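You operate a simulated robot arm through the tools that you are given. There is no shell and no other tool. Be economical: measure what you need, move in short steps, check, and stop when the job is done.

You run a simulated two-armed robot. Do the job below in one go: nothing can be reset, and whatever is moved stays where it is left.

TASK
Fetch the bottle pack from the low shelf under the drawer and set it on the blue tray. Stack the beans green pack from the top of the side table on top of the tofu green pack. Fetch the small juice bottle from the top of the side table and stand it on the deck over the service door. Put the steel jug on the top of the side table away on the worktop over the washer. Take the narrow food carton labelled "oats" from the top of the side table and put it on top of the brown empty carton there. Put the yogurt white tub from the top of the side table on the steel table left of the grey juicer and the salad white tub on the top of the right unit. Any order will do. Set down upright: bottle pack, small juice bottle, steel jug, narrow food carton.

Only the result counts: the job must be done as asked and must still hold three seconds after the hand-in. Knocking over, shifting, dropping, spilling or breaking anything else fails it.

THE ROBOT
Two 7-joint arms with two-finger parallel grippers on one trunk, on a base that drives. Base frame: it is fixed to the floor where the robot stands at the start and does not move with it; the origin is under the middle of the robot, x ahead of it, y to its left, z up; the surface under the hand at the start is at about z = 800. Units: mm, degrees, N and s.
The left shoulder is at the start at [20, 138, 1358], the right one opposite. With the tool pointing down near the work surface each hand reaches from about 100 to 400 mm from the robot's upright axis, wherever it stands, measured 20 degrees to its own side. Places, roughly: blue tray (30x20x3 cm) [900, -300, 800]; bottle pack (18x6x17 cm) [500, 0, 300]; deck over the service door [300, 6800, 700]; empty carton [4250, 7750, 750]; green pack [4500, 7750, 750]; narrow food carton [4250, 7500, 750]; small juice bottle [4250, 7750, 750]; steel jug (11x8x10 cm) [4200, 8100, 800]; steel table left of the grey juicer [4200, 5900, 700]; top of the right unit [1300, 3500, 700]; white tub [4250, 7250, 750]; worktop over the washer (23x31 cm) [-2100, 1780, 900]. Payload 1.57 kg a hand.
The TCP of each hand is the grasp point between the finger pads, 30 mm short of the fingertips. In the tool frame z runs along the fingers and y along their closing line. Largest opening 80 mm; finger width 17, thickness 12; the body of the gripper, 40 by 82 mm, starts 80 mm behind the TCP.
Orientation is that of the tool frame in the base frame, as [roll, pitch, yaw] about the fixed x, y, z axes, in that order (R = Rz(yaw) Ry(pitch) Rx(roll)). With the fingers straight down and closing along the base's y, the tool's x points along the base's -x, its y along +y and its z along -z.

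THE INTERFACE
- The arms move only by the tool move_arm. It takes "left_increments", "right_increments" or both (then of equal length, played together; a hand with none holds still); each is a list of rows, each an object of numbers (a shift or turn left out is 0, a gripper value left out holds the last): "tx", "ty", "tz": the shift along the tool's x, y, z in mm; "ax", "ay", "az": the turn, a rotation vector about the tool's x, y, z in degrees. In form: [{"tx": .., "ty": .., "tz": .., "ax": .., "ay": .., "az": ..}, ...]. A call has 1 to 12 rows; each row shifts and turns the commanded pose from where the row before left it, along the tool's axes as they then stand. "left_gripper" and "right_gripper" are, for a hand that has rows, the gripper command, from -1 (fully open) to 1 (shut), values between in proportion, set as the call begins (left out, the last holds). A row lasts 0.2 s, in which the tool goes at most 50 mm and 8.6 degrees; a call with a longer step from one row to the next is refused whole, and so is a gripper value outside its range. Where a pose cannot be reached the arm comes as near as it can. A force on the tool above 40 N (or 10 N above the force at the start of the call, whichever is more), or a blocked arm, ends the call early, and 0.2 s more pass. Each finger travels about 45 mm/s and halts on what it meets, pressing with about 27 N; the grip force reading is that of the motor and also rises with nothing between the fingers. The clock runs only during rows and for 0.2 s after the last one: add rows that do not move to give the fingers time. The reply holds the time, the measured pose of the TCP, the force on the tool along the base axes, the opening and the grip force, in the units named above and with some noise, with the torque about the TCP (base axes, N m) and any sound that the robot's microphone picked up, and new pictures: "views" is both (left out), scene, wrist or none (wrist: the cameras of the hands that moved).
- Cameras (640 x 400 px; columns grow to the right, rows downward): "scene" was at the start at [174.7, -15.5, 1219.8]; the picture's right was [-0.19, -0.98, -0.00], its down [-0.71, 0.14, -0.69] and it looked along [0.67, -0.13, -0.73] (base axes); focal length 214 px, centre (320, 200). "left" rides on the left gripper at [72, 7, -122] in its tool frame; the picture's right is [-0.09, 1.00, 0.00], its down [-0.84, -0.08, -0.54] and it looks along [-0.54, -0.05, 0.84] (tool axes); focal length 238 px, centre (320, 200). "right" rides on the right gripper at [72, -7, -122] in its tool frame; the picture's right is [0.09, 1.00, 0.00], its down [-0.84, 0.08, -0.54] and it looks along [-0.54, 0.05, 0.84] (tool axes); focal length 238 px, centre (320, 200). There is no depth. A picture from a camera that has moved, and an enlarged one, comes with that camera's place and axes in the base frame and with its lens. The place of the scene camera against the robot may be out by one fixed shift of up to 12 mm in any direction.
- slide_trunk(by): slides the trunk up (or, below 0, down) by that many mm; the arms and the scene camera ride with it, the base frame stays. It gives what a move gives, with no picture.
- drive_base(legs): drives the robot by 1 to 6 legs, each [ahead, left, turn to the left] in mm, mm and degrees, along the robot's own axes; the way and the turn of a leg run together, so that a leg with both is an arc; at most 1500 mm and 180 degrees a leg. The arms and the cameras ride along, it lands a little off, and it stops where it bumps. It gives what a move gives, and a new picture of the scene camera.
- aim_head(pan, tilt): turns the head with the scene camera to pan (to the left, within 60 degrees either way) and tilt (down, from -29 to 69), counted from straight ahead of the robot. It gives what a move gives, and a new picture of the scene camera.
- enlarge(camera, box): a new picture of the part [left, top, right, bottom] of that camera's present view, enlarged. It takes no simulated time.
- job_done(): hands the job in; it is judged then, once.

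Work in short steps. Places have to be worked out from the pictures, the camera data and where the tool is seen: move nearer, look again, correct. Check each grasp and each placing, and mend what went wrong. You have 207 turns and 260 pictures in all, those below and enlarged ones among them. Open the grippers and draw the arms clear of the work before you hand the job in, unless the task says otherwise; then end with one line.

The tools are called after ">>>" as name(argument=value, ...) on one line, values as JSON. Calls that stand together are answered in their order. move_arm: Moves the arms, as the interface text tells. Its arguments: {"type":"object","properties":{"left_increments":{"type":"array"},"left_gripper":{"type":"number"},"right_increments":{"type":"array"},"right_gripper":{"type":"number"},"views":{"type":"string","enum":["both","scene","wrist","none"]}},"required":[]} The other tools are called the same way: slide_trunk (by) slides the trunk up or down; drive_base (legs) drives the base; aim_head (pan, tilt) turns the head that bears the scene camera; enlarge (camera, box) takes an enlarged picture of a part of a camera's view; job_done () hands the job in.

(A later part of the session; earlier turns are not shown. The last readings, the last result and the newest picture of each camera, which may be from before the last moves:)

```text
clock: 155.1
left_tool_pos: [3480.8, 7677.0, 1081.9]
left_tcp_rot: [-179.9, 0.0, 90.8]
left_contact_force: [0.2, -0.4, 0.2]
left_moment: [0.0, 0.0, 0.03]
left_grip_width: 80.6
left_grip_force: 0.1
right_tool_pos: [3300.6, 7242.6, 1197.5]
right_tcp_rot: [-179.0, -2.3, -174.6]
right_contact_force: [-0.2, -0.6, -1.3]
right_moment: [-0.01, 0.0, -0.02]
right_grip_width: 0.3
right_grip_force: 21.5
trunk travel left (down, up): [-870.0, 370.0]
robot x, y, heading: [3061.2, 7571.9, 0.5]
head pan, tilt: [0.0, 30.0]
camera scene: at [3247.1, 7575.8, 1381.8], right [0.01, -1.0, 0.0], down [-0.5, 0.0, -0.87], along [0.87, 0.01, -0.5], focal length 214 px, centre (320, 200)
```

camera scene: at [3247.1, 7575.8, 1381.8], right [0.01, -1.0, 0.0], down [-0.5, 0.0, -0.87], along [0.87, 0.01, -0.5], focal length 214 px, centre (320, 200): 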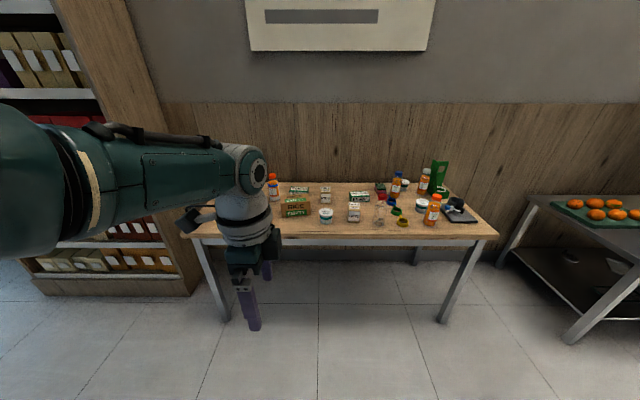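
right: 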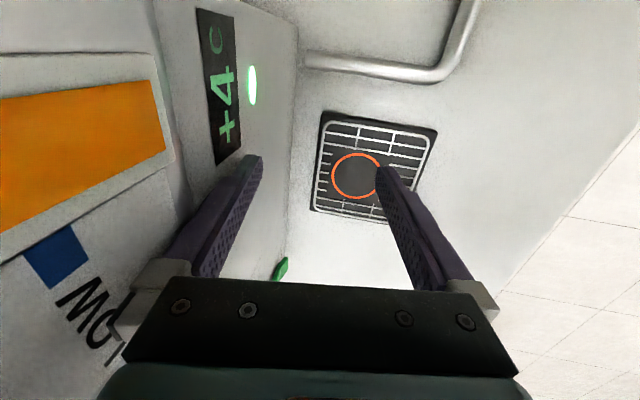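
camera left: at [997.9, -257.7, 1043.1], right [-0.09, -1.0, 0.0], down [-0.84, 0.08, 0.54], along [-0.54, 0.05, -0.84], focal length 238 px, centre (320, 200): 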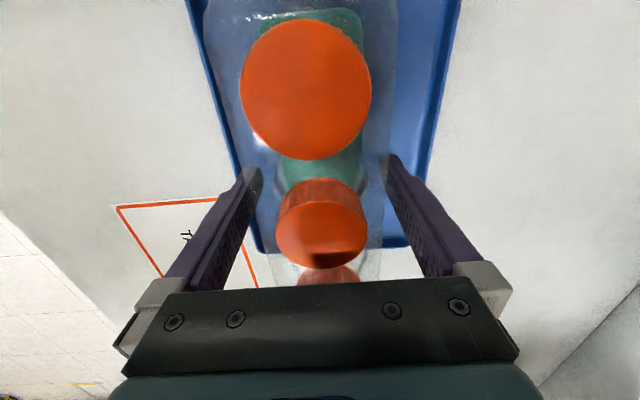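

I tuck the left hand back and to the left, turning it to the standard yaw, and zoom on the table.

>>> move_arm(left_increments=[{"ty": -40, "tx": 20}, {"ty": -40, "tx": 20}, {"ty": -40, "tx": 20}, {"ty": -40, "tx": 20}, {"az": -8.5}, {"az": -8.5}, {"az": -8.5}, {"az": -8.5}, {"az": -8.5}, {"az": -8.5}, {"az": -8.5}], views="none")

>>> move_arm(left_increments=[{"az": -8.5}, {"az": -8.5}, {"az": -8.5}, {"az": -4}], views="none")

>>> drive_base(legs=[[350, 0, 0]])

>>> enlarge(camera="scene", box=[200, 150, 520, 350])

```text
clock: 157.5
left_tool_pos: [3321.4, 7754.3, 1081.2]
left_tcp_rot: [179.9, -0.1, 150.5]
left_contact_force: [-0.7, 1.0, 0.0]
left_moment: [0.01, -0.04, -0.01]
left_grip_width: 79.9
left_grip_force: 0.1
right_tool_pos: [3301.0, 7243.5, 1196.2]
right_tcp_rot: [-179.0, -2.1, -174.6]
right_contact_force: [-0.3, 0.0, 0.6]
right_moment: [0.0, -0.01, -0.03]
right_grip_width: 0.0
right_grip_force: 21.7
trunk travel left (down, up): [-870.0, 370.0]
robot x, y, heading: [3061.6, 7573.7, 0.6]
head pan, tilt: [0.0, 30.0]
```

```text
clock: 158.5
left_tool_pos: [3320.8, 7754.2, 1080.4]
left_tcp_rot: [-179.9, 0.0, 180.0]
left_contact_force: [0.7, 0.2, -0.7]
left_moment: [0.0, 0.01, 0.02]
left_grip_width: 80.1
left_grip_force: 0.1
right_tool_pos: [3301.0, 7243.2, 1197.5]
right_tcp_rot: [-179.1, -2.2, -174.5]
right_contact_force: [-1.0, 0.1, -0.6]
right_moment: [0.01, 0.02, 0.02]
right_grip_width: 0.0
right_grip_force: 21.5
trunk travel left (down, up): [-870.0, 370.0]
robot x, y, heading: [3060.6, 7575.2, 0.7]
head pan, tilt: [0.0, 30.0]
```

```text
clock: 160.8
left_tool_pos: [3668.7, 7758.3, 1081.1]
left_tcp_rot: [-180.0, -0.2, 179.9]
left_contact_force: [-0.5, -0.3, -0.2]
left_moment: [-0.01, -0.01, 0.02]
left_grip_width: 80.0
left_grip_force: 0.1
right_tool_pos: [3649.4, 7246.6, 1196.6]
right_tcp_rot: [-179.0, -2.1, -174.7]
right_contact_force: [0.7, -0.1, 0.6]
right_moment: [-0.01, 0.01, 0.03]
right_grip_width: 0.0
right_grip_force: 21.3
trunk travel left (down, up): [-870.0, 370.0]
robot x, y, heading: [3410.2, 7579.0, 0.7]
head pan, tilt: [0.0, 30.0]
camera scene: at [3595.1, 7579.3, 1381.8], right [0.01, -1.0, 0.0], down [-0.5, -0.01, -0.87], along [0.87, 0.01, -0.5], focal length 214 px, centre (320, 200)
```

scene: 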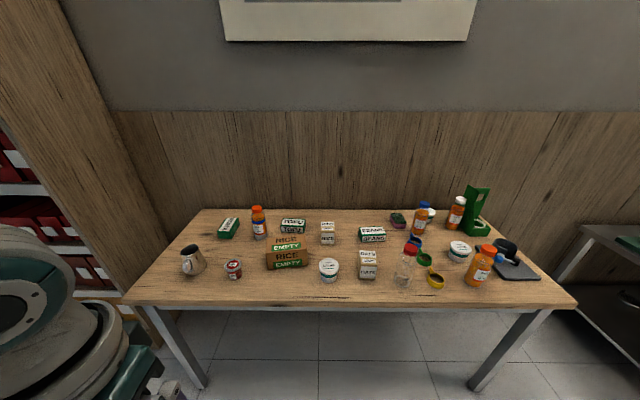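

```text
2.00 times, centred on (360, 250) of scene
camera zoom: at [3595.1, 7579.3, 1381.8], right [0.01, -1.0, 0.0], down [-0.5, -0.01, -0.87], along [0.87, 0.01, -0.5], focal length 429 px, centre (240, 100)
```

zoom: 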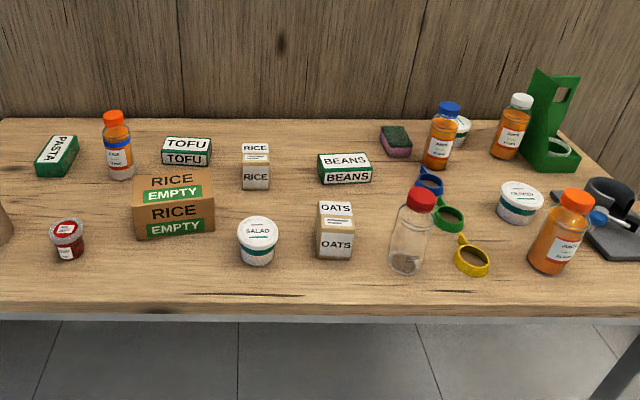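

I zoom on the parts of the table to read labels and compare bottles.

>>> enlarge(camera="scene", box=[370, 175, 550, 295])

>>> enlarge(camera="scene", box=[170, 195, 350, 295])

```text
3.33 times, centred on (460, 235) of scene
camera zoom: at [3595.1, 7579.3, 1381.8], right [0.01, -1.0, 0.0], down [-0.5, -0.01, -0.87], along [0.87, 0.01, -0.5], focal length 715 px, centre (-147, 83)
```

zoom: 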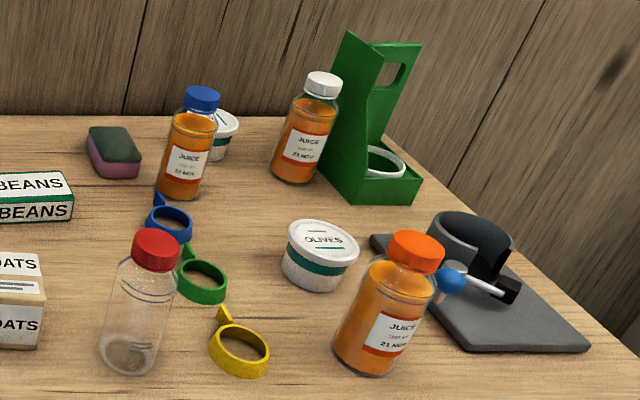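

```text
3.56 times, centred on (260, 245) of scene
camera zoom: at [3595.1, 7579.3, 1381.8], right [0.01, -1.0, 0.0], down [-0.5, -0.01, -0.87], along [0.87, 0.01, -0.5], focal length 763 px, centre (533, 40)
```

zoom: 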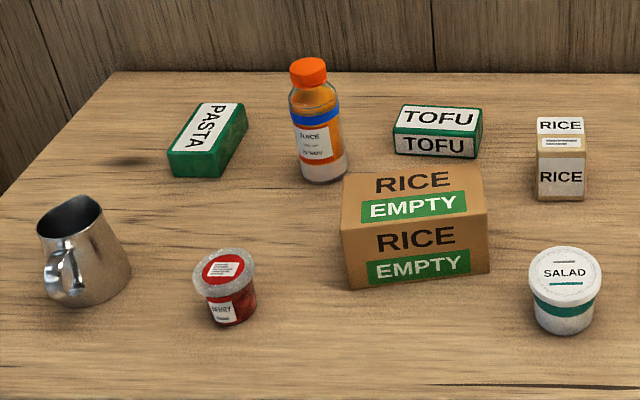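

Small juice bottle = the slim one at left (~58 mm wide, near (4347,7855)); the other bottles are ~80 mm wide. The unread white tub behind the blue-capped bottle is probably YOGURT. First the beans: at ≈(4358,7356), tofu ≈(4417,7713). I turn the left hand to close along x and approach.

>>> move_arm(left_increments=[{"az": 8.5}, {"az": 8.5}, {"az": 8.5}, {"az": 8.5}, {"az": 8.5}, {"az": 8.5}, {"az": 8.5}, {"az": 8.5}, {"az": 8.5}, {"az": 8.5}, {"az": 5}], views="none")

>>> drive_base(legs=[[0, -340, 0], [400, 0, 0]])

>>> aim_head(pan=0, tilt=40)

```text
clock: 163.2
left_tool_pos: [3668.4, 7757.3, 1080.7]
left_tcp_rot: [-180.0, 0.0, 89.9]
left_contact_force: [-0.2, -0.1, 0.0]
left_moment: [-0.01, -0.02, -0.01]
left_grip_width: 79.8
left_grip_force: 0.0
right_tool_pos: [3648.7, 7247.3, 1196.7]
right_tcp_rot: [-179.0, -2.2, -174.6]
right_contact_force: [0.2, 0.2, -0.4]
right_moment: [-0.01, 0.01, 0.0]
right_grip_width: 0.0
right_grip_force: 21.5
trunk travel left (down, up): [-870.0, 370.0]
robot x, y, heading: [3407.8, 7582.1, 0.5]
head pan, tilt: [0.0, 30.0]
```

```text
clock: 167.5
left_tool_pos: [4075.3, 7421.3, 1081.4]
left_tcp_rot: [-180.0, 0.0, 90.1]
left_contact_force: [0.0, -0.5, -1.1]
left_moment: [-0.02, 0.0, -0.04]
left_grip_width: 79.8
left_grip_force: 0.1
right_tool_pos: [4057.2, 6911.7, 1196.1]
right_tcp_rot: [-179.0, -2.3, -174.4]
right_contact_force: [-0.4, 0.8, 0.5]
right_moment: [-0.01, 0.0, -0.01]
right_grip_width: 0.0
right_grip_force: 21.3
trunk travel left (down, up): [-870.0, 370.0]
robot x, y, heading: [3818.3, 7241.6, 0.8]
head pan, tilt: [0.0, 30.0]
camera scene: at [4002.4, 7242.9, 1381.8], right [0.01, -1.0, 0.0], down [-0.5, -0.01, -0.87], along [0.87, 0.01, -0.5], focal length 214 px, centre (320, 200)
```

scene: 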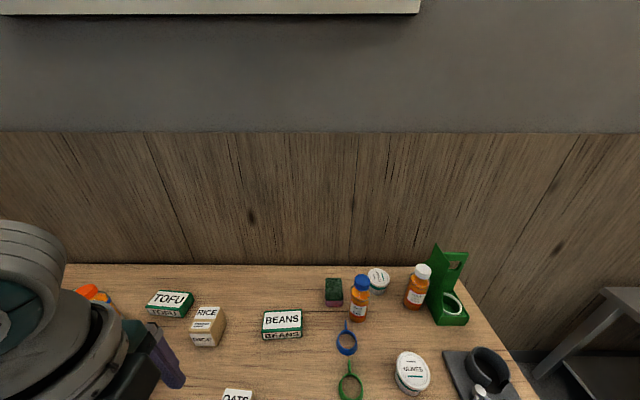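

```text
clock: 168.2
left_tool_pos: [4075.7, 7422.5, 1079.9]
left_tcp_rot: [-179.9, -0.1, 90.1]
left_contact_force: [0.3, 0.3, 0.9]
left_moment: [0.02, 0.02, 0.03]
left_grip_width: 79.9
left_grip_force: 0.1
right_tool_pos: [4057.2, 6911.3, 1196.2]
right_tcp_rot: [-179.0, -2.2, -174.3]
right_contact_force: [-0.2, -0.3, 0.0]
right_moment: [0.0, 0.0, -0.02]
right_grip_width: 0.0
right_grip_force: 21.8
trunk travel left (down, up): [-870.0, 370.0]
robot x, y, heading: [3817.0, 7240.6, 0.4]
head pan, tilt: [0.0, 40.0]
camera scene: at [3997.0, 7242.8, 1366.5], right [0.01, -1.0, 0.0], down [-0.64, -0.01, -0.77], along [0.77, 0.01, -0.64], focal length 214 px, centre (320, 200)
```

scene: 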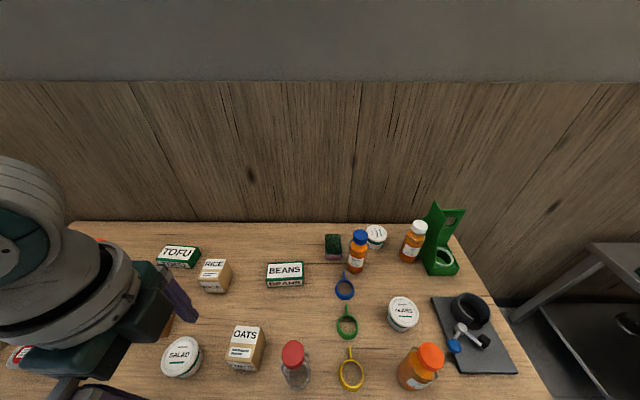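

>>> enlarge(camera="scene", box=[150, 220, 310, 320])

>>> enlarge(camera="scene", box=[310, 200, 470, 300])

```text
4.00 times, centred on (230, 270) of scene
camera zoom: at [3997.0, 7242.8, 1366.5], right [0.01, -1.0, 0.0], down [-0.64, -0.01, -0.77], along [0.77, 0.01, -0.64], focal length 858 px, centre (680, -80)
```

zoom: 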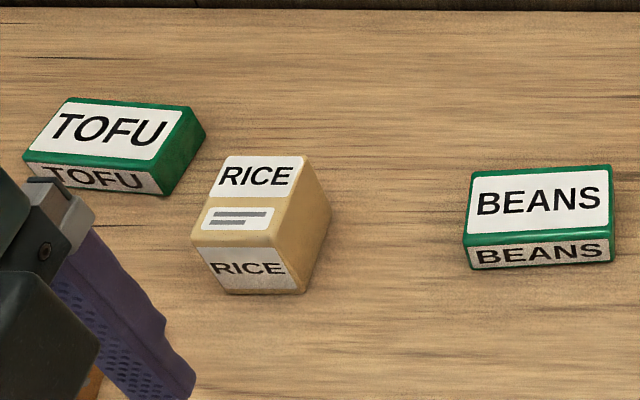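

```text
4.00 times, centred on (390, 250) of scene
camera zoom: at [3997.0, 7242.8, 1366.5], right [0.01, -1.0, 0.0], down [-0.64, -0.01, -0.77], along [0.77, 0.01, -0.64], focal length 858 px, centre (40, 0)
```

zoom: 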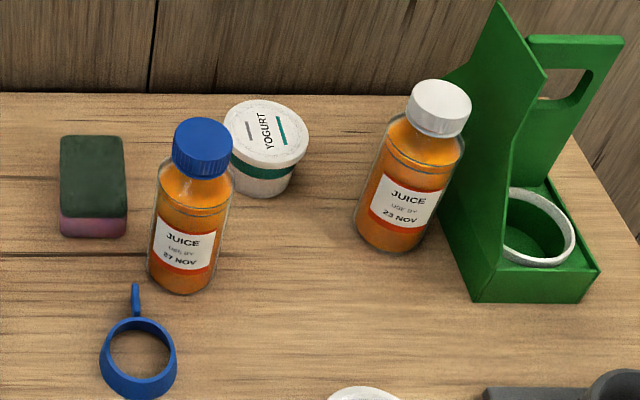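

YOGURT is confirmed as the tub behind the blue cap. Beans pack measures ~110×60×35, centre (4359,7353), tofu (4421,7713) turned −7°. I reach forward and drive over the beans.

>>> move_arm(left_increments=[{"ty": 45, "az": -3}, {"ty": 45}, {"ty": 45}], views="none")

>>> drive_base(legs=[[148, -69, 0]])

>>> slide_trunk(by=-180)

>>> enlarge(camera="left", box=[0, 0, 640, 400])

```text
clock: 169.0
left_tool_pos: [4210.4, 7426.1, 1081.0]
left_tcp_rot: [179.9, 0.2, 92.8]
left_contact_force: [0.4, -0.3, -0.5]
left_moment: [0.01, -0.02, 0.0]
left_grip_width: 80.0
left_grip_force: 0.1
right_tool_pos: [4057.3, 6911.3, 1196.2]
right_tcp_rot: [-179.0, -2.3, -174.3]
right_contact_force: [-0.1, -0.2, 0.7]
right_moment: [0.0, -0.03, -0.01]
right_grip_width: 0.0
right_grip_force: 21.1
trunk travel left (down, up): [-870.0, 370.0]
robot x, y, heading: [3815.3, 7243.3, 0.7]
head pan, tilt: [0.0, 40.0]
```

```text
clock: 170.5
left_tool_pos: [4357.6, 7360.4, 1081.3]
left_tcp_rot: [-179.9, 0.1, 93.1]
left_contact_force: [0.3, 0.3, 0.5]
left_moment: [0.02, 0.01, -0.01]
left_grip_width: 79.9
left_grip_force: 0.0
right_tool_pos: [4206.2, 6844.4, 1195.8]
right_tcp_rot: [-178.9, -2.2, -174.4]
right_contact_force: [-0.5, 1.0, 0.1]
right_moment: [-0.03, -0.01, -0.01]
right_grip_width: 0.1
right_grip_force: 21.3
trunk travel left (down, up): [-870.0, 370.0]
robot x, y, heading: [3960.1, 7176.5, 0.6]
head pan, tilt: [0.0, 40.0]
camera scene: at [4145.6, 7176.0, 1366.4], right [0.01, -1.0, 0.0], down [-0.64, -0.01, -0.77], along [0.77, 0.01, -0.64], focal length 214 px, centre (320, 200)
```

scene: 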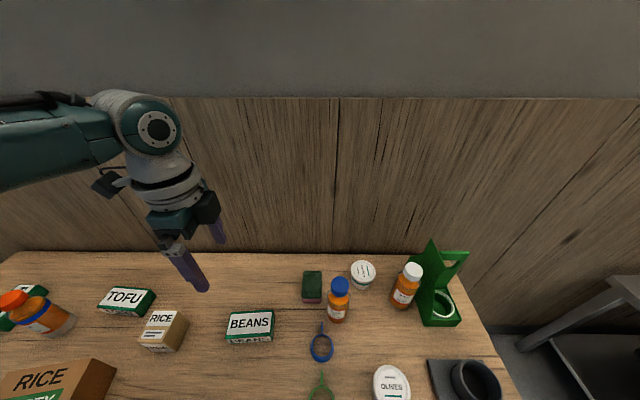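

```text
clock: 172.5
left_tool_pos: [4359.2, 7359.4, 900.1]
left_tcp_rot: [-179.9, 0.0, 93.0]
left_contact_force: [0.3, 0.4, 0.2]
left_moment: [0.01, 0.02, -0.01]
left_grip_width: 80.0
left_grip_force: 0.0
right_tool_pos: [4206.3, 6843.8, 1015.4]
right_tcp_rot: [-179.0, -2.2, -174.4]
right_contact_force: [0.4, 0.0, 0.4]
right_moment: [-0.01, -0.02, 0.0]
right_grip_width: 0.0
right_grip_force: 21.2
trunk travel left (down, up): [-690.0, 550.0]
robot x, y, heading: [3962.1, 7174.2, 0.7]
head pan, tilt: [0.0, 40.0]
```

```text
1.00 times, centred on (320, 200) of left (not enlarged: the box is as wide or as high as the picture)
camera zoom: at [4361.2, 7431.2, 1022.2], right [1.0, -0.04, 0.0], down [-0.03, -0.84, 0.54], along [-0.02, -0.54, -0.84], focal length 238 px, centre (320, 200)
```

zoom: 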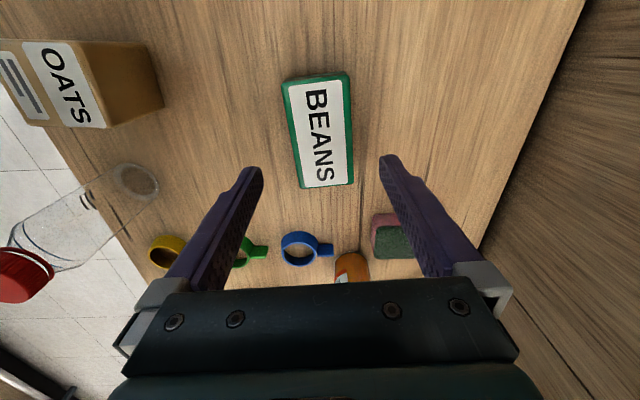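

Wrist view puts the beans at (4359,7361), yaw ~5°; the hand is right above. I raise the right hand out of the way, trim the yaw and lower.

>>> move_arm(right_increments=[{"tz": -40}, {"tz": -40}], left_increments=[{"az": -2}, {}], views="none")

>>> slide_trunk(by=-90)

>>> enlarge(camera="left", box=[0, 0, 640, 400])

```text
clock: 173.1
left_tool_pos: [4358.4, 7360.2, 900.9]
left_tcp_rot: [-180.0, -0.1, 95.1]
left_contact_force: [-0.3, -0.2, -0.4]
left_moment: [0.0, 0.01, -0.02]
left_grip_width: 80.1
left_grip_force: 0.2
right_tool_pos: [4208.2, 6846.3, 1095.7]
right_tcp_rot: [-179.1, -2.3, -174.4]
right_contact_force: [0.2, 0.2, -0.1]
right_moment: [-0.02, -0.02, 0.05]
right_grip_width: 0.0
right_grip_force: 21.1
trunk travel left (down, up): [-690.0, 550.0]
robot x, y, heading: [3964.8, 7174.6, 0.5]
head pan, tilt: [0.0, 40.0]
```

```text
clock: 174.3
left_tool_pos: [4358.1, 7359.3, 809.9]
left_tcp_rot: [-179.9, 0.0, 95.1]
left_contact_force: [0.6, 0.2, 0.0]
left_moment: [0.0, -0.01, -0.02]
left_grip_width: 79.9
left_grip_force: 0.0
right_tool_pos: [4209.7, 6846.0, 1005.9]
right_tcp_rot: [-179.1, -2.2, -174.3]
right_contact_force: [1.1, 0.0, -0.2]
right_moment: [0.03, 0.0, -0.01]
right_grip_width: 0.0
right_grip_force: 21.3
trunk travel left (down, up): [-600.0, 640.0]
robot x, y, heading: [3963.8, 7175.7, 0.5]
head pan, tilt: [0.0, 40.0]
```

```text
1.00 times, centred on (320, 200) of left (not enlarged: the box is as wide or as high as the picture)
camera zoom: at [4358.8, 7431.4, 932.3], right [1.0, 0.0, 0.0], down [0.0, -0.84, 0.54], along [0.0, -0.54, -0.84], focal length 238 px, centre (320, 200)
```

zoom: 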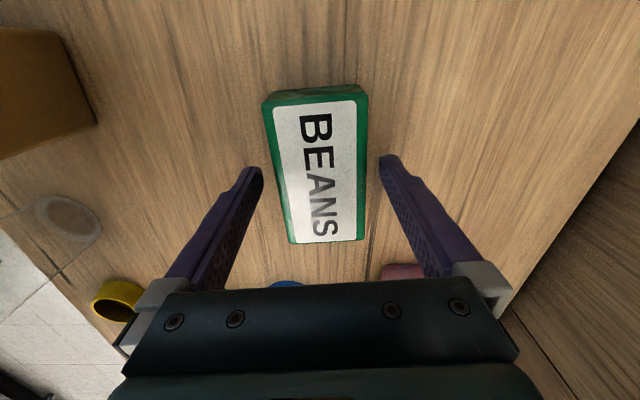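

Well centred. I lower 24 and close.

>>> slide_trunk(by=-24)

>>> move_arm(left_increments=[{}, {}, {}, {}, {}], left_gripper=1, views="none")

>>> slide_trunk(by=120)

>>> aim_head(pan=25, tilt=45)

```text
clock: 175.0
left_tool_pos: [4359.3, 7359.9, 785.9]
left_tcp_rot: [-179.8, 0.0, 95.1]
left_contact_force: [-0.5, -0.3, 0.9]
left_moment: [-0.02, 0.0, 0.03]
left_grip_width: 79.8
left_grip_force: 0.0
right_tool_pos: [4208.9, 6846.2, 981.9]
right_tcp_rot: [-179.0, -2.2, -174.4]
right_contact_force: [-0.9, 0.5, 0.4]
right_moment: [0.0, -0.03, -0.01]
right_grip_width: 0.0
right_grip_force: 21.3
trunk travel left (down, up): [-576.0, 664.0]
robot x, y, heading: [3965.5, 7173.6, 0.5]
head pan, tilt: [0.0, 40.0]
```

```text
clock: 176.2
left_tool_pos: [4359.2, 7360.7, 786.7]
left_tcp_rot: [-179.9, 0.0, 95.1]
left_contact_force: [-0.3, 0.2, 0.7]
left_moment: [-0.01, -0.06, -0.02]
left_grip_width: 61.5
left_grip_force: 27.1
right_tool_pos: [4209.4, 6845.7, 981.3]
right_tcp_rot: [-179.0, -2.2, -174.4]
right_contact_force: [-0.4, 0.2, 0.7]
right_moment: [-0.05, -0.03, 0.01]
right_grip_width: 0.0
right_grip_force: 21.5
trunk travel left (down, up): [-576.0, 664.0]
robot x, y, heading: [3963.0, 7173.2, 0.9]
head pan, tilt: [0.0, 40.0]
```

```text
clock: 177.7
left_tool_pos: [4358.1, 7360.0, 906.5]
left_tcp_rot: [-179.9, 0.1, 95.1]
left_contact_force: [-0.3, -0.8, -1.2]
left_moment: [0.02, -0.01, 0.03]
left_grip_width: 61.5
left_grip_force: 26.8
right_tool_pos: [4207.9, 6845.4, 1101.3]
right_tcp_rot: [-179.0, -2.2, -174.4]
right_contact_force: [0.7, -0.5, 0.2]
right_moment: [0.0, 0.02, 0.0]
right_grip_width: 0.0
right_grip_force: 21.1
trunk travel left (down, up): [-696.0, 544.0]
robot x, y, heading: [3965.3, 7176.4, 0.8]
head pan, tilt: [0.0, 40.0]
```

```text
clock: 178.6
left_tool_pos: [4358.4, 7359.6, 906.3]
left_tcp_rot: [-179.9, -0.1, 95.0]
left_contact_force: [-0.3, 0.2, -2.0]
left_moment: [0.02, 0.0, 0.01]
left_grip_width: 61.6
left_grip_force: 27.2
right_tool_pos: [4209.5, 6845.5, 1101.4]
right_tcp_rot: [-179.0, -2.2, -174.4]
right_contact_force: [0.0, 0.5, -0.2]
right_moment: [-0.01, 0.02, -0.02]
right_grip_width: 0.0
right_grip_force: 21.3
trunk travel left (down, up): [-696.0, 544.0]
robot x, y, heading: [3963.1, 7174.6, 0.6]
head pan, tilt: [25.0, 45.0]
camera scene: at [4133.8, 7210.1, 1185.1], right [0.43, -0.9, 0.0], down [-0.64, -0.31, -0.71], along [0.64, 0.31, -0.71], focal length 214 px, centre (320, 200)
```

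scene: 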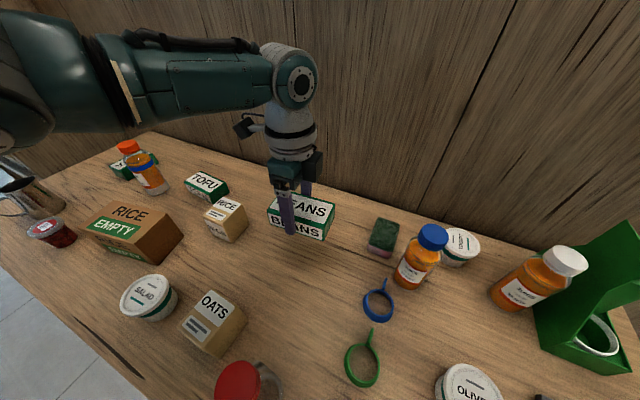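

Beans held. I raise 130 and move over slightly past the tofu so the wrist camera can see it.

>>> slide_trunk(by=130)

>>> drive_base(legs=[[62, 420, 0]])

>>> enlarge(camera="left", box=[0, 0, 640, 400])

```text
clock: 180.2
left_tool_pos: [4357.5, 7360.3, 1036.6]
left_tcp_rot: [-180.0, -0.1, 95.1]
left_contact_force: [0.5, -1.0, -1.0]
left_moment: [-0.03, -0.02, 0.02]
left_grip_width: 61.7
left_grip_force: 27.0
right_tool_pos: [4207.6, 6846.3, 1232.8]
right_tcp_rot: [-179.0, -2.2, -174.3]
right_contact_force: [0.0, 0.5, 0.6]
right_moment: [0.0, -0.04, 0.05]
right_grip_width: 0.3
right_grip_force: 21.3
trunk travel left (down, up): [-826.0, 414.0]
robot x, y, heading: [3963.1, 7174.1, 0.9]
head pan, tilt: [25.0, 45.0]
```

```text
clock: 182.8
left_tool_pos: [4414.7, 7777.3, 1036.3]
left_tcp_rot: [-179.9, 0.0, 95.0]
left_contact_force: [-0.5, -0.4, -1.9]
left_moment: [0.02, 0.02, 0.01]
left_grip_width: 61.6
left_grip_force: 27.1
right_tool_pos: [4264.6, 7263.0, 1231.6]
right_tcp_rot: [-178.9, -2.2, -174.6]
right_contact_force: [0.6, 0.7, 0.1]
right_moment: [-0.01, 0.0, 0.04]
right_grip_width: 0.3
right_grip_force: 21.1
trunk travel left (down, up): [-826.0, 414.0]
robot x, y, heading: [4016.8, 7594.6, 0.7]
head pan, tilt: [25.0, 45.0]
camera scene: at [4190.5, 7627.7, 1315.1], right [0.43, -0.9, 0.0], down [-0.64, -0.31, -0.71], along [0.64, 0.31, -0.71], focal length 214 px, centre (320, 200)
```

scene: 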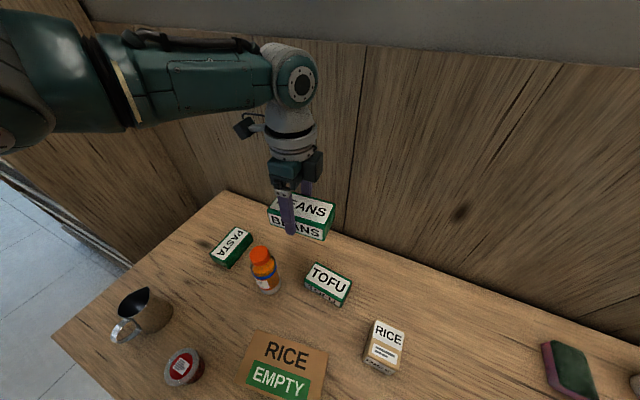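

```text
1.00 times, centred on (320, 200) of left (not enlarged: the box is as wide or as high as the picture)
camera zoom: at [4415.7, 7848.4, 1158.1], right [1.0, -0.01, 0.0], down [0.0, -0.84, 0.54], along [0.0, -0.54, -0.84], focal length 238 px, centre (320, 200)
```

zoom: 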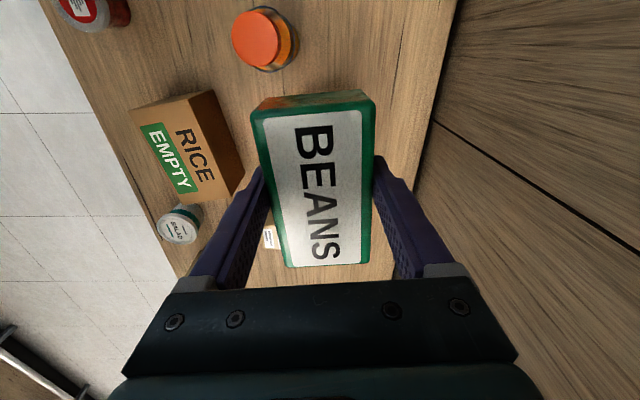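

The beans hide the tofu; I zoom the scene camera on the tofu instead.

>>> enlarge(camera="scene", box=[200, 180, 440, 330])

```text
2.67 times, centred on (320, 255) of scene
camera zoom: at [4190.5, 7627.7, 1315.1], right [0.43, -0.9, 0.0], down [-0.64, -0.31, -0.71], along [0.64, 0.31, -0.71], focal length 572 px, centre (320, 53)
```

zoom: 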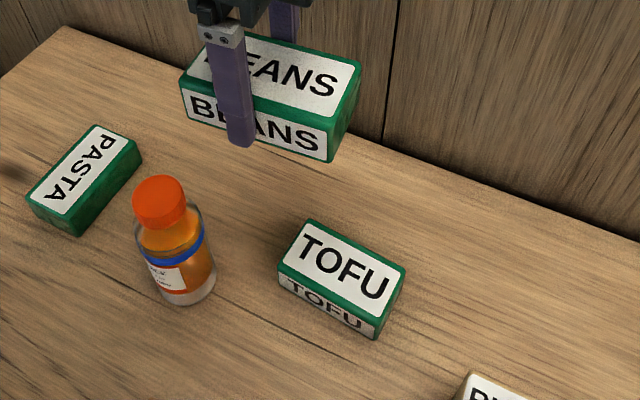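

Calibrating with the held beans (scene reads y ~7 mm low), tofu centre is (4418,7721), yaw ≈ −1°. I shift the hand there, turn 6°, and lower.

>>> move_arm(left_increments=[{"tx": -28, "ty": -1}, {"tx": -28, "ty": -1}, {"az": 6}, {}], views="none")

>>> slide_trunk(by=-190)

>>> aim_head(pan=30, tilt=35)

>>> enlarge(camera="scene", box=[220, 140, 420, 265])

```text
clock: 183.8
left_tool_pos: [4418.6, 7720.9, 1037.3]
left_tcp_rot: [-179.9, 0.1, 88.8]
left_contact_force: [-0.8, -0.6, -1.3]
left_moment: [0.01, 0.0, -0.02]
left_grip_width: 61.7
left_grip_force: 26.9
right_tool_pos: [4264.7, 7262.3, 1231.1]
right_tcp_rot: [-179.0, -2.2, -174.5]
right_contact_force: [0.8, -0.5, 0.2]
right_moment: [0.04, -0.01, 0.01]
right_grip_width: 0.1
right_grip_force: 21.4
trunk travel left (down, up): [-826.0, 414.0]
robot x, y, heading: [4021.2, 7592.4, 0.6]
head pan, tilt: [25.0, 45.0]
```

```text
clock: 185.9
left_tool_pos: [4417.8, 7720.7, 847.5]
left_tcp_rot: [-179.9, -0.1, 89.0]
left_contact_force: [-0.3, -0.4, -1.5]
left_moment: [0.01, -0.01, 0.0]
left_grip_width: 61.7
left_grip_force: 27.0
right_tool_pos: [4265.3, 7263.3, 1041.9]
right_tcp_rot: [-179.0, -2.3, -174.5]
right_contact_force: [-1.1, -0.3, -0.2]
right_moment: [0.0, -0.02, 0.0]
right_grip_width: 0.0
right_grip_force: 21.1
trunk travel left (down, up): [-636.0, 604.0]
robot x, y, heading: [4025.7, 7595.7, 0.8]
head pan, tilt: [25.0, 45.0]
```

```text
clock: 186.6
left_tool_pos: [4417.7, 7721.1, 846.2]
left_tcp_rot: [-179.8, -0.1, 89.1]
left_contact_force: [-0.2, -0.7, -1.4]
left_moment: [0.0, -0.02, -0.02]
left_grip_width: 61.6
left_grip_force: 27.1
right_tool_pos: [4264.5, 7263.2, 1042.7]
right_tcp_rot: [-179.0, -2.2, -174.5]
right_contact_force: [0.7, 0.0, -0.2]
right_moment: [-0.03, 0.01, 0.01]
right_grip_width: 0.1
right_grip_force: 21.6
trunk travel left (down, up): [-636.0, 604.0]
robot x, y, heading: [4025.3, 7592.0, 0.7]
head pan, tilt: [30.0, 35.0]
camera scene: at [4193.0, 7637.4, 1139.9], right [0.51, -0.86, 0.0], down [-0.49, -0.29, -0.82], along [0.7, 0.42, -0.57], focal length 214 px, centre (320, 200)
```

scene: 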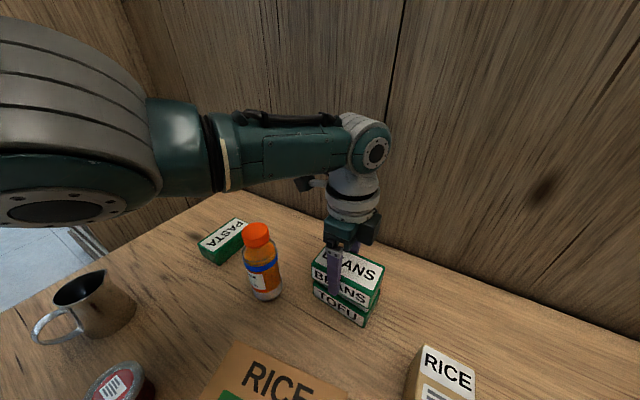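

```text
3.20 times, centred on (320, 202) of scene
camera zoom: at [4193.0, 7637.4, 1139.9], right [0.51, -0.86, 0.0], down [-0.49, -0.29, -0.82], along [0.7, 0.42, -0.57], focal length 686 px, centre (320, 192)
```

zoom: 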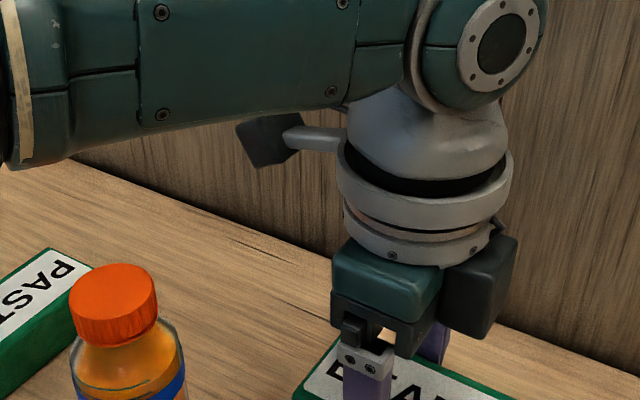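

Beans hang right above tofu. I zoom lower to check the alignment before touching down.

>>> enlarge(camera="scene", box=[290, 235, 400, 335])

```text
4.00 times, centred on (345, 285) of scene
camera zoom: at [4193.0, 7637.4, 1139.9], right [0.51, -0.86, 0.0], down [-0.49, -0.29, -0.82], along [0.7, 0.42, -0.57], focal length 858 px, centre (220, -140)
```

zoom: 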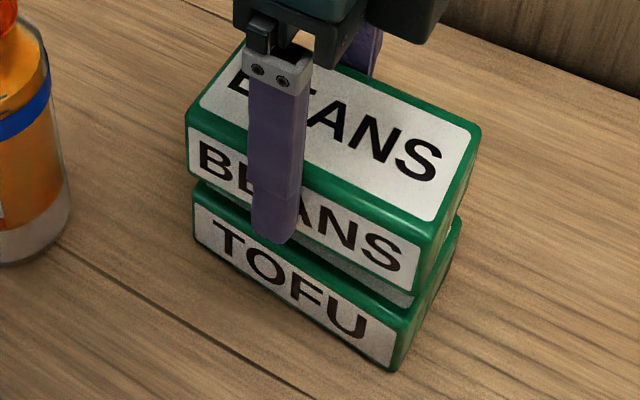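

Alignment is good. I lower in small slides until contact.

>>> slide_trunk(by=-20)

>>> slide_trunk(by=-4)

>>> slide_trunk(by=-3)

```text
clock: 187.2
left_tool_pos: [4419.3, 7721.1, 827.9]
left_tcp_rot: [180.0, -0.1, 88.9]
left_contact_force: [-5.5, -0.5, 19.7]
left_moment: [0.16, 0.26, 0.02]
left_grip_width: 61.8
left_grip_force: 27.3
right_tool_pos: [4264.9, 7264.1, 1022.2]
right_tcp_rot: [-179.0, -2.2, -174.6]
right_contact_force: [-0.6, 0.5, -1.2]
right_moment: [0.03, -0.01, 0.01]
right_grip_width: 0.0
right_grip_force: 21.2
trunk travel left (down, up): [-616.0, 624.0]
robot x, y, heading: [4022.2, 7593.2, 0.5]
head pan, tilt: [30.0, 35.0]
```

```text
clock: 187.8
left_tool_pos: [4421.1, 7720.3, 824.4]
left_tcp_rot: [179.9, 0.0, 88.9]
left_contact_force: [-2.3, 0.2, 23.9]
left_moment: [-0.11, 0.31, -0.09]
left_grip_width: 61.6
left_grip_force: 27.4
right_tool_pos: [4266.1, 7264.5, 1018.4]
right_tcp_rot: [-179.0, -2.1, -174.5]
right_contact_force: [-0.6, 0.0, 0.8]
right_moment: [0.0, 0.0, 0.01]
right_grip_width: 0.0
right_grip_force: 21.1
trunk travel left (down, up): [-612.0, 628.0]
robot x, y, heading: [4017.5, 7593.0, 0.6]
head pan, tilt: [30.0, 35.0]
```

```text
clock: 188.3
left_tool_pos: [4421.2, 7721.0, 822.3]
left_tcp_rot: [179.9, 0.0, 89.0]
left_contact_force: [-4.8, -0.7, 37.2]
left_moment: [0.08, 0.52, 0.06]
left_grip_width: 61.5
left_grip_force: 27.0
right_tool_pos: [4266.4, 7264.2, 1016.0]
right_tcp_rot: [-179.0, -2.2, -174.5]
right_contact_force: [0.1, 0.0, 0.1]
right_moment: [0.0, -0.01, -0.03]
right_grip_width: 0.1
right_grip_force: 21.5
trunk travel left (down, up): [-609.0, 631.0]
robot x, y, heading: [4021.2, 7590.6, 0.5]
head pan, tilt: [30.0, 35.0]
```

Firm contact was reached already at the first step; I ease up 5 mm and release.

>>> slide_trunk(by=5)

>>> move_arm(left_increments=[{}, {}, {}, {}], left_gripper=-1, views="none")

>>> slide_trunk(by=150)

>>> aim_head(pan=25, tilt=45)

>>> enlarge(camera="scene", box=[250, 200, 410, 300])

```text
clock: 188.8
left_tool_pos: [4416.9, 7722.0, 822.4]
left_tcp_rot: [-179.7, -0.2, 88.9]
left_contact_force: [1.2, -0.4, -1.9]
left_moment: [0.02, 0.0, 0.02]
left_grip_width: 61.8
left_grip_force: 27.2
right_tool_pos: [4265.5, 7263.9, 1018.9]
right_tcp_rot: [-179.1, -2.1, -174.5]
right_contact_force: [-0.3, -0.1, 0.3]
right_moment: [0.0, 0.03, 0.01]
right_grip_width: 0.2
right_grip_force: 21.7
trunk travel left (down, up): [-614.0, 626.0]
robot x, y, heading: [4023.2, 7591.0, 0.8]
head pan, tilt: [30.0, 35.0]
```

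```text
clock: 189.8
left_tool_pos: [4418.2, 7720.3, 825.3]
left_tcp_rot: [-179.9, 0.0, 89.0]
left_contact_force: [0.4, 0.2, -0.2]
left_moment: [0.0, 0.0, 0.0]
left_grip_width: 79.9
left_grip_force: 0.1
right_tool_pos: [4265.5, 7262.8, 1019.9]
right_tcp_rot: [-179.0, -2.2, -174.4]
right_contact_force: [0.1, -1.1, 0.2]
right_moment: [0.0, 0.04, -0.01]
right_grip_width: 0.1
right_grip_force: 21.3
trunk travel left (down, up): [-614.0, 626.0]
robot x, y, heading: [4019.5, 7590.9, 0.6]
head pan, tilt: [30.0, 35.0]
```

```text
clock: 191.6
left_tool_pos: [4417.3, 7721.1, 974.8]
left_tcp_rot: [-180.0, 0.1, 89.0]
left_contact_force: [0.4, -0.2, 0.1]
left_moment: [0.01, 0.0, 0.0]
left_grip_width: 79.9
left_grip_force: 0.1
right_tool_pos: [4264.6, 7263.8, 1169.3]
right_tcp_rot: [-179.0, -2.2, -174.6]
right_contact_force: [0.0, 0.2, 0.7]
right_moment: [0.04, -0.02, -0.01]
right_grip_width: 0.0
right_grip_force: 20.8
trunk travel left (down, up): [-764.0, 476.0]
robot x, y, heading: [4019.3, 7593.7, 0.6]
head pan, tilt: [30.0, 35.0]
```

```text
clock: 192.3
left_tool_pos: [4418.3, 7721.1, 974.3]
left_tcp_rot: [-180.0, 0.1, 88.8]
left_contact_force: [-0.4, -0.1, 0.1]
left_moment: [0.01, -0.03, 0.01]
left_grip_width: 80.1
left_grip_force: 0.0
right_tool_pos: [4264.5, 7262.7, 1169.4]
right_tcp_rot: [-179.0, -2.2, -174.5]
right_contact_force: [0.1, 0.0, -0.5]
right_moment: [-0.02, -0.03, 0.0]
right_grip_width: 0.0
right_grip_force: 21.3
trunk travel left (down, up): [-764.0, 476.0]
robot x, y, heading: [4023.1, 7592.1, 0.6]
head pan, tilt: [25.0, 45.0]
camera scene: at [4190.6, 7627.8, 1253.2], right [0.43, -0.9, 0.0], down [-0.64, -0.31, -0.71], along [0.64, 0.31, -0.71], focal length 214 px, centre (320, 200)
```

scene: 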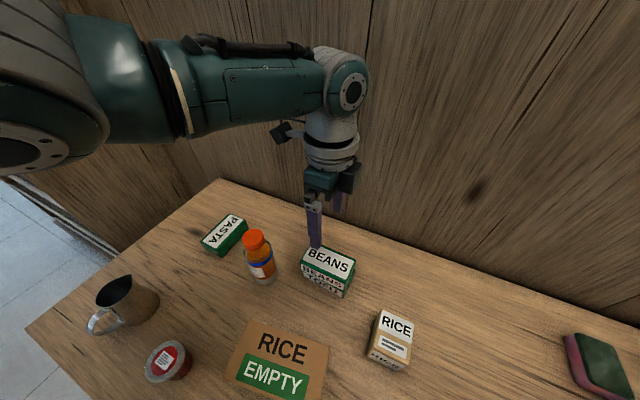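

```text
4.00 times, centred on (330, 250) of scene
camera zoom: at [4190.6, 7627.8, 1253.2], right [0.43, -0.9, 0.0], down [-0.64, -0.31, -0.71], along [0.64, 0.31, -0.71], focal length 858 px, centre (280, 0)
```

zoom: 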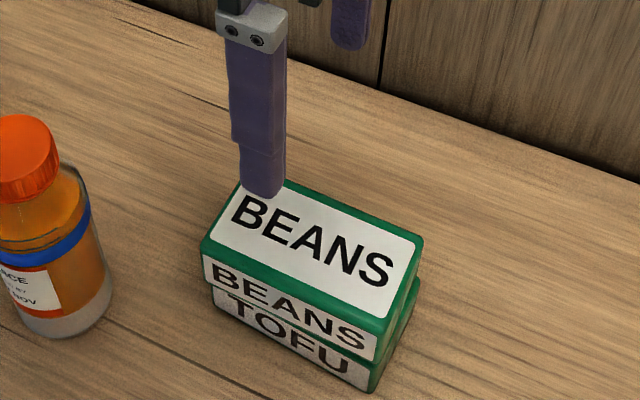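

Beans sit squarely on tofu. Next the oats (≈(4147,7421)); I drive the open left hand above it.

>>> drive_base(legs=[[-271, 0, 0], [0, -298, 0]])

>>> enlarge(camera="left", box=[0, 0, 640, 400])

```text
clock: 195.9
left_tool_pos: [4150.9, 7418.2, 975.1]
left_tcp_rot: [-179.9, 0.0, 88.9]
left_contact_force: [-0.6, 0.0, 0.0]
left_moment: [-0.04, 0.02, -0.02]
left_grip_width: 79.4
left_grip_force: 0.1
right_tool_pos: [3995.7, 6959.5, 1169.7]
right_tcp_rot: [-179.0, -2.2, -174.7]
right_contact_force: [0.3, 0.3, 0.4]
right_moment: [0.03, 0.0, 0.01]
right_grip_width: 0.1
right_grip_force: 20.8
trunk travel left (down, up): [-764.0, 476.0]
robot x, y, heading: [3755.3, 7286.4, 0.6]
head pan, tilt: [25.0, 45.0]
camera scene: at [3923.8, 7324.8, 1253.2], right [0.43, -0.9, 0.0], down [-0.64, -0.3, -0.71], along [0.64, 0.3, -0.71], focal length 214 px, centre (320, 200)
```

scene: 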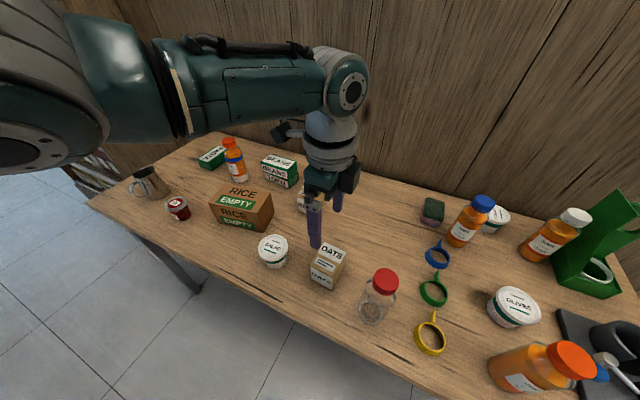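

```text
1.00 times, centred on (320, 200) of left (not enlarged: the box is as wide or as high as the picture)
camera zoom: at [4159.7, 7488.6, 1096.6], right [0.99, -0.11, 0.0], down [-0.09, -0.84, 0.54], along [-0.06, -0.54, -0.84], focal length 238 px, centre (320, 200)
```

zoom: 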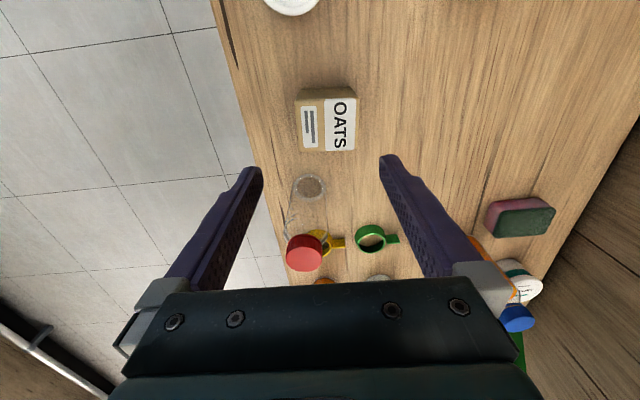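

Oats top measures ~57×57 at (4160,7415), top z≈835. I trim the hand and lower to TCP≈815.

>>> move_arm(left_increments=[{"ty": 9, "tx": -3, "az": 2}, {}], views="none")

>>> slide_trunk(by=-110)

>>> enlarge(camera="left", box=[0, 0, 640, 400])

```text
clock: 196.5
left_tool_pos: [4160.6, 7414.0, 974.4]
left_tcp_rot: [-179.9, 0.1, 86.8]
left_contact_force: [0.7, -0.2, 1.3]
left_moment: [0.01, 0.01, 0.02]
left_grip_width: 79.9
left_grip_force: 0.1
right_tool_pos: [3998.4, 6960.2, 1169.6]
right_tcp_rot: [-179.0, -2.3, -174.6]
right_contact_force: [0.0, 0.2, 0.9]
right_moment: [0.01, 0.0, 0.01]
right_grip_width: 0.0
right_grip_force: 21.3
trunk travel left (down, up): [-764.0, 476.0]
robot x, y, heading: [3753.0, 7290.4, 0.8]
head pan, tilt: [25.0, 45.0]
```

```text
clock: 197.9
left_tool_pos: [4160.2, 7414.4, 865.4]
left_tcp_rot: [-179.9, 0.0, 86.9]
left_contact_force: [-0.5, 0.2, -0.5]
left_moment: [-0.02, 0.03, -0.02]
left_grip_width: 80.0
left_grip_force: 0.1
right_tool_pos: [3998.0, 6960.2, 1060.0]
right_tcp_rot: [-179.1, -2.2, -174.5]
right_contact_force: [0.0, 0.0, 0.4]
right_moment: [0.0, 0.0, 0.0]
right_grip_width: 0.0
right_grip_force: 21.3
trunk travel left (down, up): [-654.0, 586.0]
robot x, y, heading: [3753.2, 7291.2, 0.7]
head pan, tilt: [25.0, 45.0]
```

```text
1.00 times, centred on (320, 200) of left (not enlarged: the box is as wide or as high as the picture)
camera zoom: at [4171.3, 7484.9, 986.6], right [0.99, -0.15, 0.0], down [-0.12, -0.83, 0.54], along [-0.08, -0.54, -0.84], focal length 238 px, centre (320, 200)
```

zoom: 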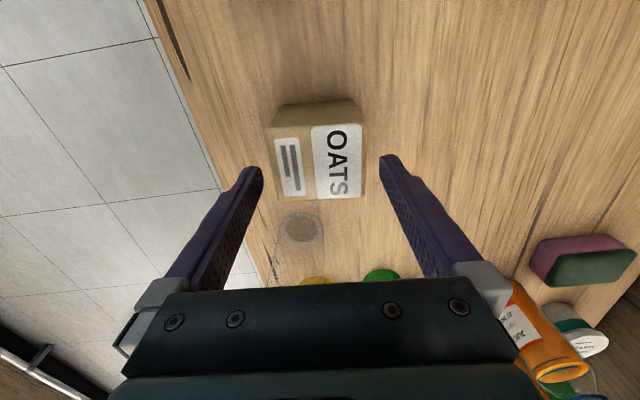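

Centred. I lower 50 and close.

>>> slide_trunk(by=-50)

>>> move_arm(left_increments=[{}, {}, {}, {}, {}], left_gripper=1, views="wrist")

```text
clock: 198.8
left_tool_pos: [4161.2, 7413.4, 814.6]
left_tcp_rot: [-179.9, 0.1, 86.9]
left_contact_force: [-0.7, 0.9, 0.3]
left_moment: [0.0, 0.0, -0.01]
left_grip_width: 80.1
left_grip_force: 0.1
right_tool_pos: [3997.0, 6960.2, 1010.8]
right_tcp_rot: [-178.9, -2.1, -174.5]
right_contact_force: [-0.1, -0.3, -0.4]
right_moment: [0.0, -0.01, -0.01]
right_grip_width: 0.0
right_grip_force: 22.0
trunk travel left (down, up): [-604.0, 636.0]
robot x, y, heading: [3752.3, 7286.2, 0.7]
head pan, tilt: [25.0, 45.0]
```

```text
clock: 200.0
left_tool_pos: [4160.5, 7414.6, 814.5]
left_tcp_rot: [-179.9, 0.0, 87.0]
left_contact_force: [-1.3, -1.0, 2.6]
left_moment: [0.02, 0.03, 0.0]
left_grip_width: 69.6
left_grip_force: 27.1
right_tool_pos: [3997.3, 6959.9, 1010.0]
right_tcp_rot: [-179.0, -2.1, -174.6]
right_contact_force: [-0.1, -0.4, 0.6]
right_moment: [-0.03, 0.01, -0.01]
right_grip_width: 0.0
right_grip_force: 21.5
trunk travel left (down, up): [-604.0, 636.0]
robot x, y, heading: [3752.9, 7282.7, 0.6]
head pan, tilt: [25.0, 45.0]
camera left: at [4171.1, 7484.9, 936.5], right [0.99, -0.15, 0.0], down [-0.12, -0.83, 0.54], along [-0.08, -0.54, -0.84], focal length 238 px, centre (320, 200)
```

left: 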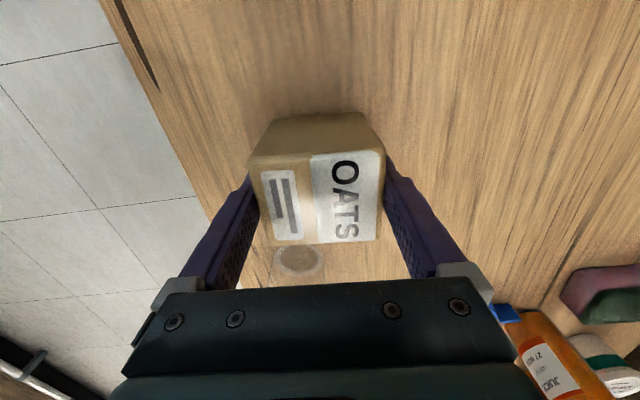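

Gripped at 69.6 mm. I lift a little and look at the hold.

>>> slide_trunk(by=40)

>>> enlarge(camera="scene", box=[260, 180, 420, 300])

```text
clock: 200.8
left_tool_pos: [4161.1, 7413.4, 853.9]
left_tcp_rot: [-179.9, 0.0, 86.9]
left_contact_force: [-0.5, -0.8, -1.0]
left_moment: [0.01, 0.01, -0.02]
left_grip_width: 69.7
left_grip_force: 27.3
right_tool_pos: [3998.3, 6961.0, 1050.2]
right_tcp_rot: [-179.0, -2.2, -174.6]
right_contact_force: [0.6, 0.4, 0.2]
right_moment: [0.01, 0.02, -0.04]
right_grip_width: 0.1
right_grip_force: 21.2
trunk travel left (down, up): [-644.0, 596.0]
robot x, y, heading: [3755.8, 7287.8, 0.4]
head pan, tilt: [25.0, 45.0]
```

```text
3.33 times, centred on (340, 240) of scene
camera zoom: at [3923.7, 7324.7, 1133.1], right [0.43, -0.9, 0.0], down [-0.64, -0.3, -0.71], along [0.64, 0.3, -0.71], focal length 715 px, centre (253, 67)
```

zoom: 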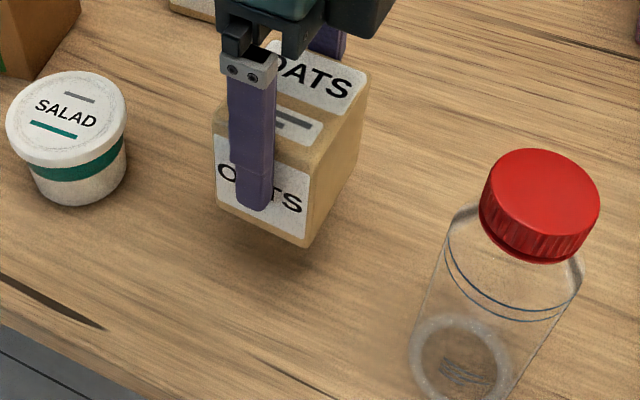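

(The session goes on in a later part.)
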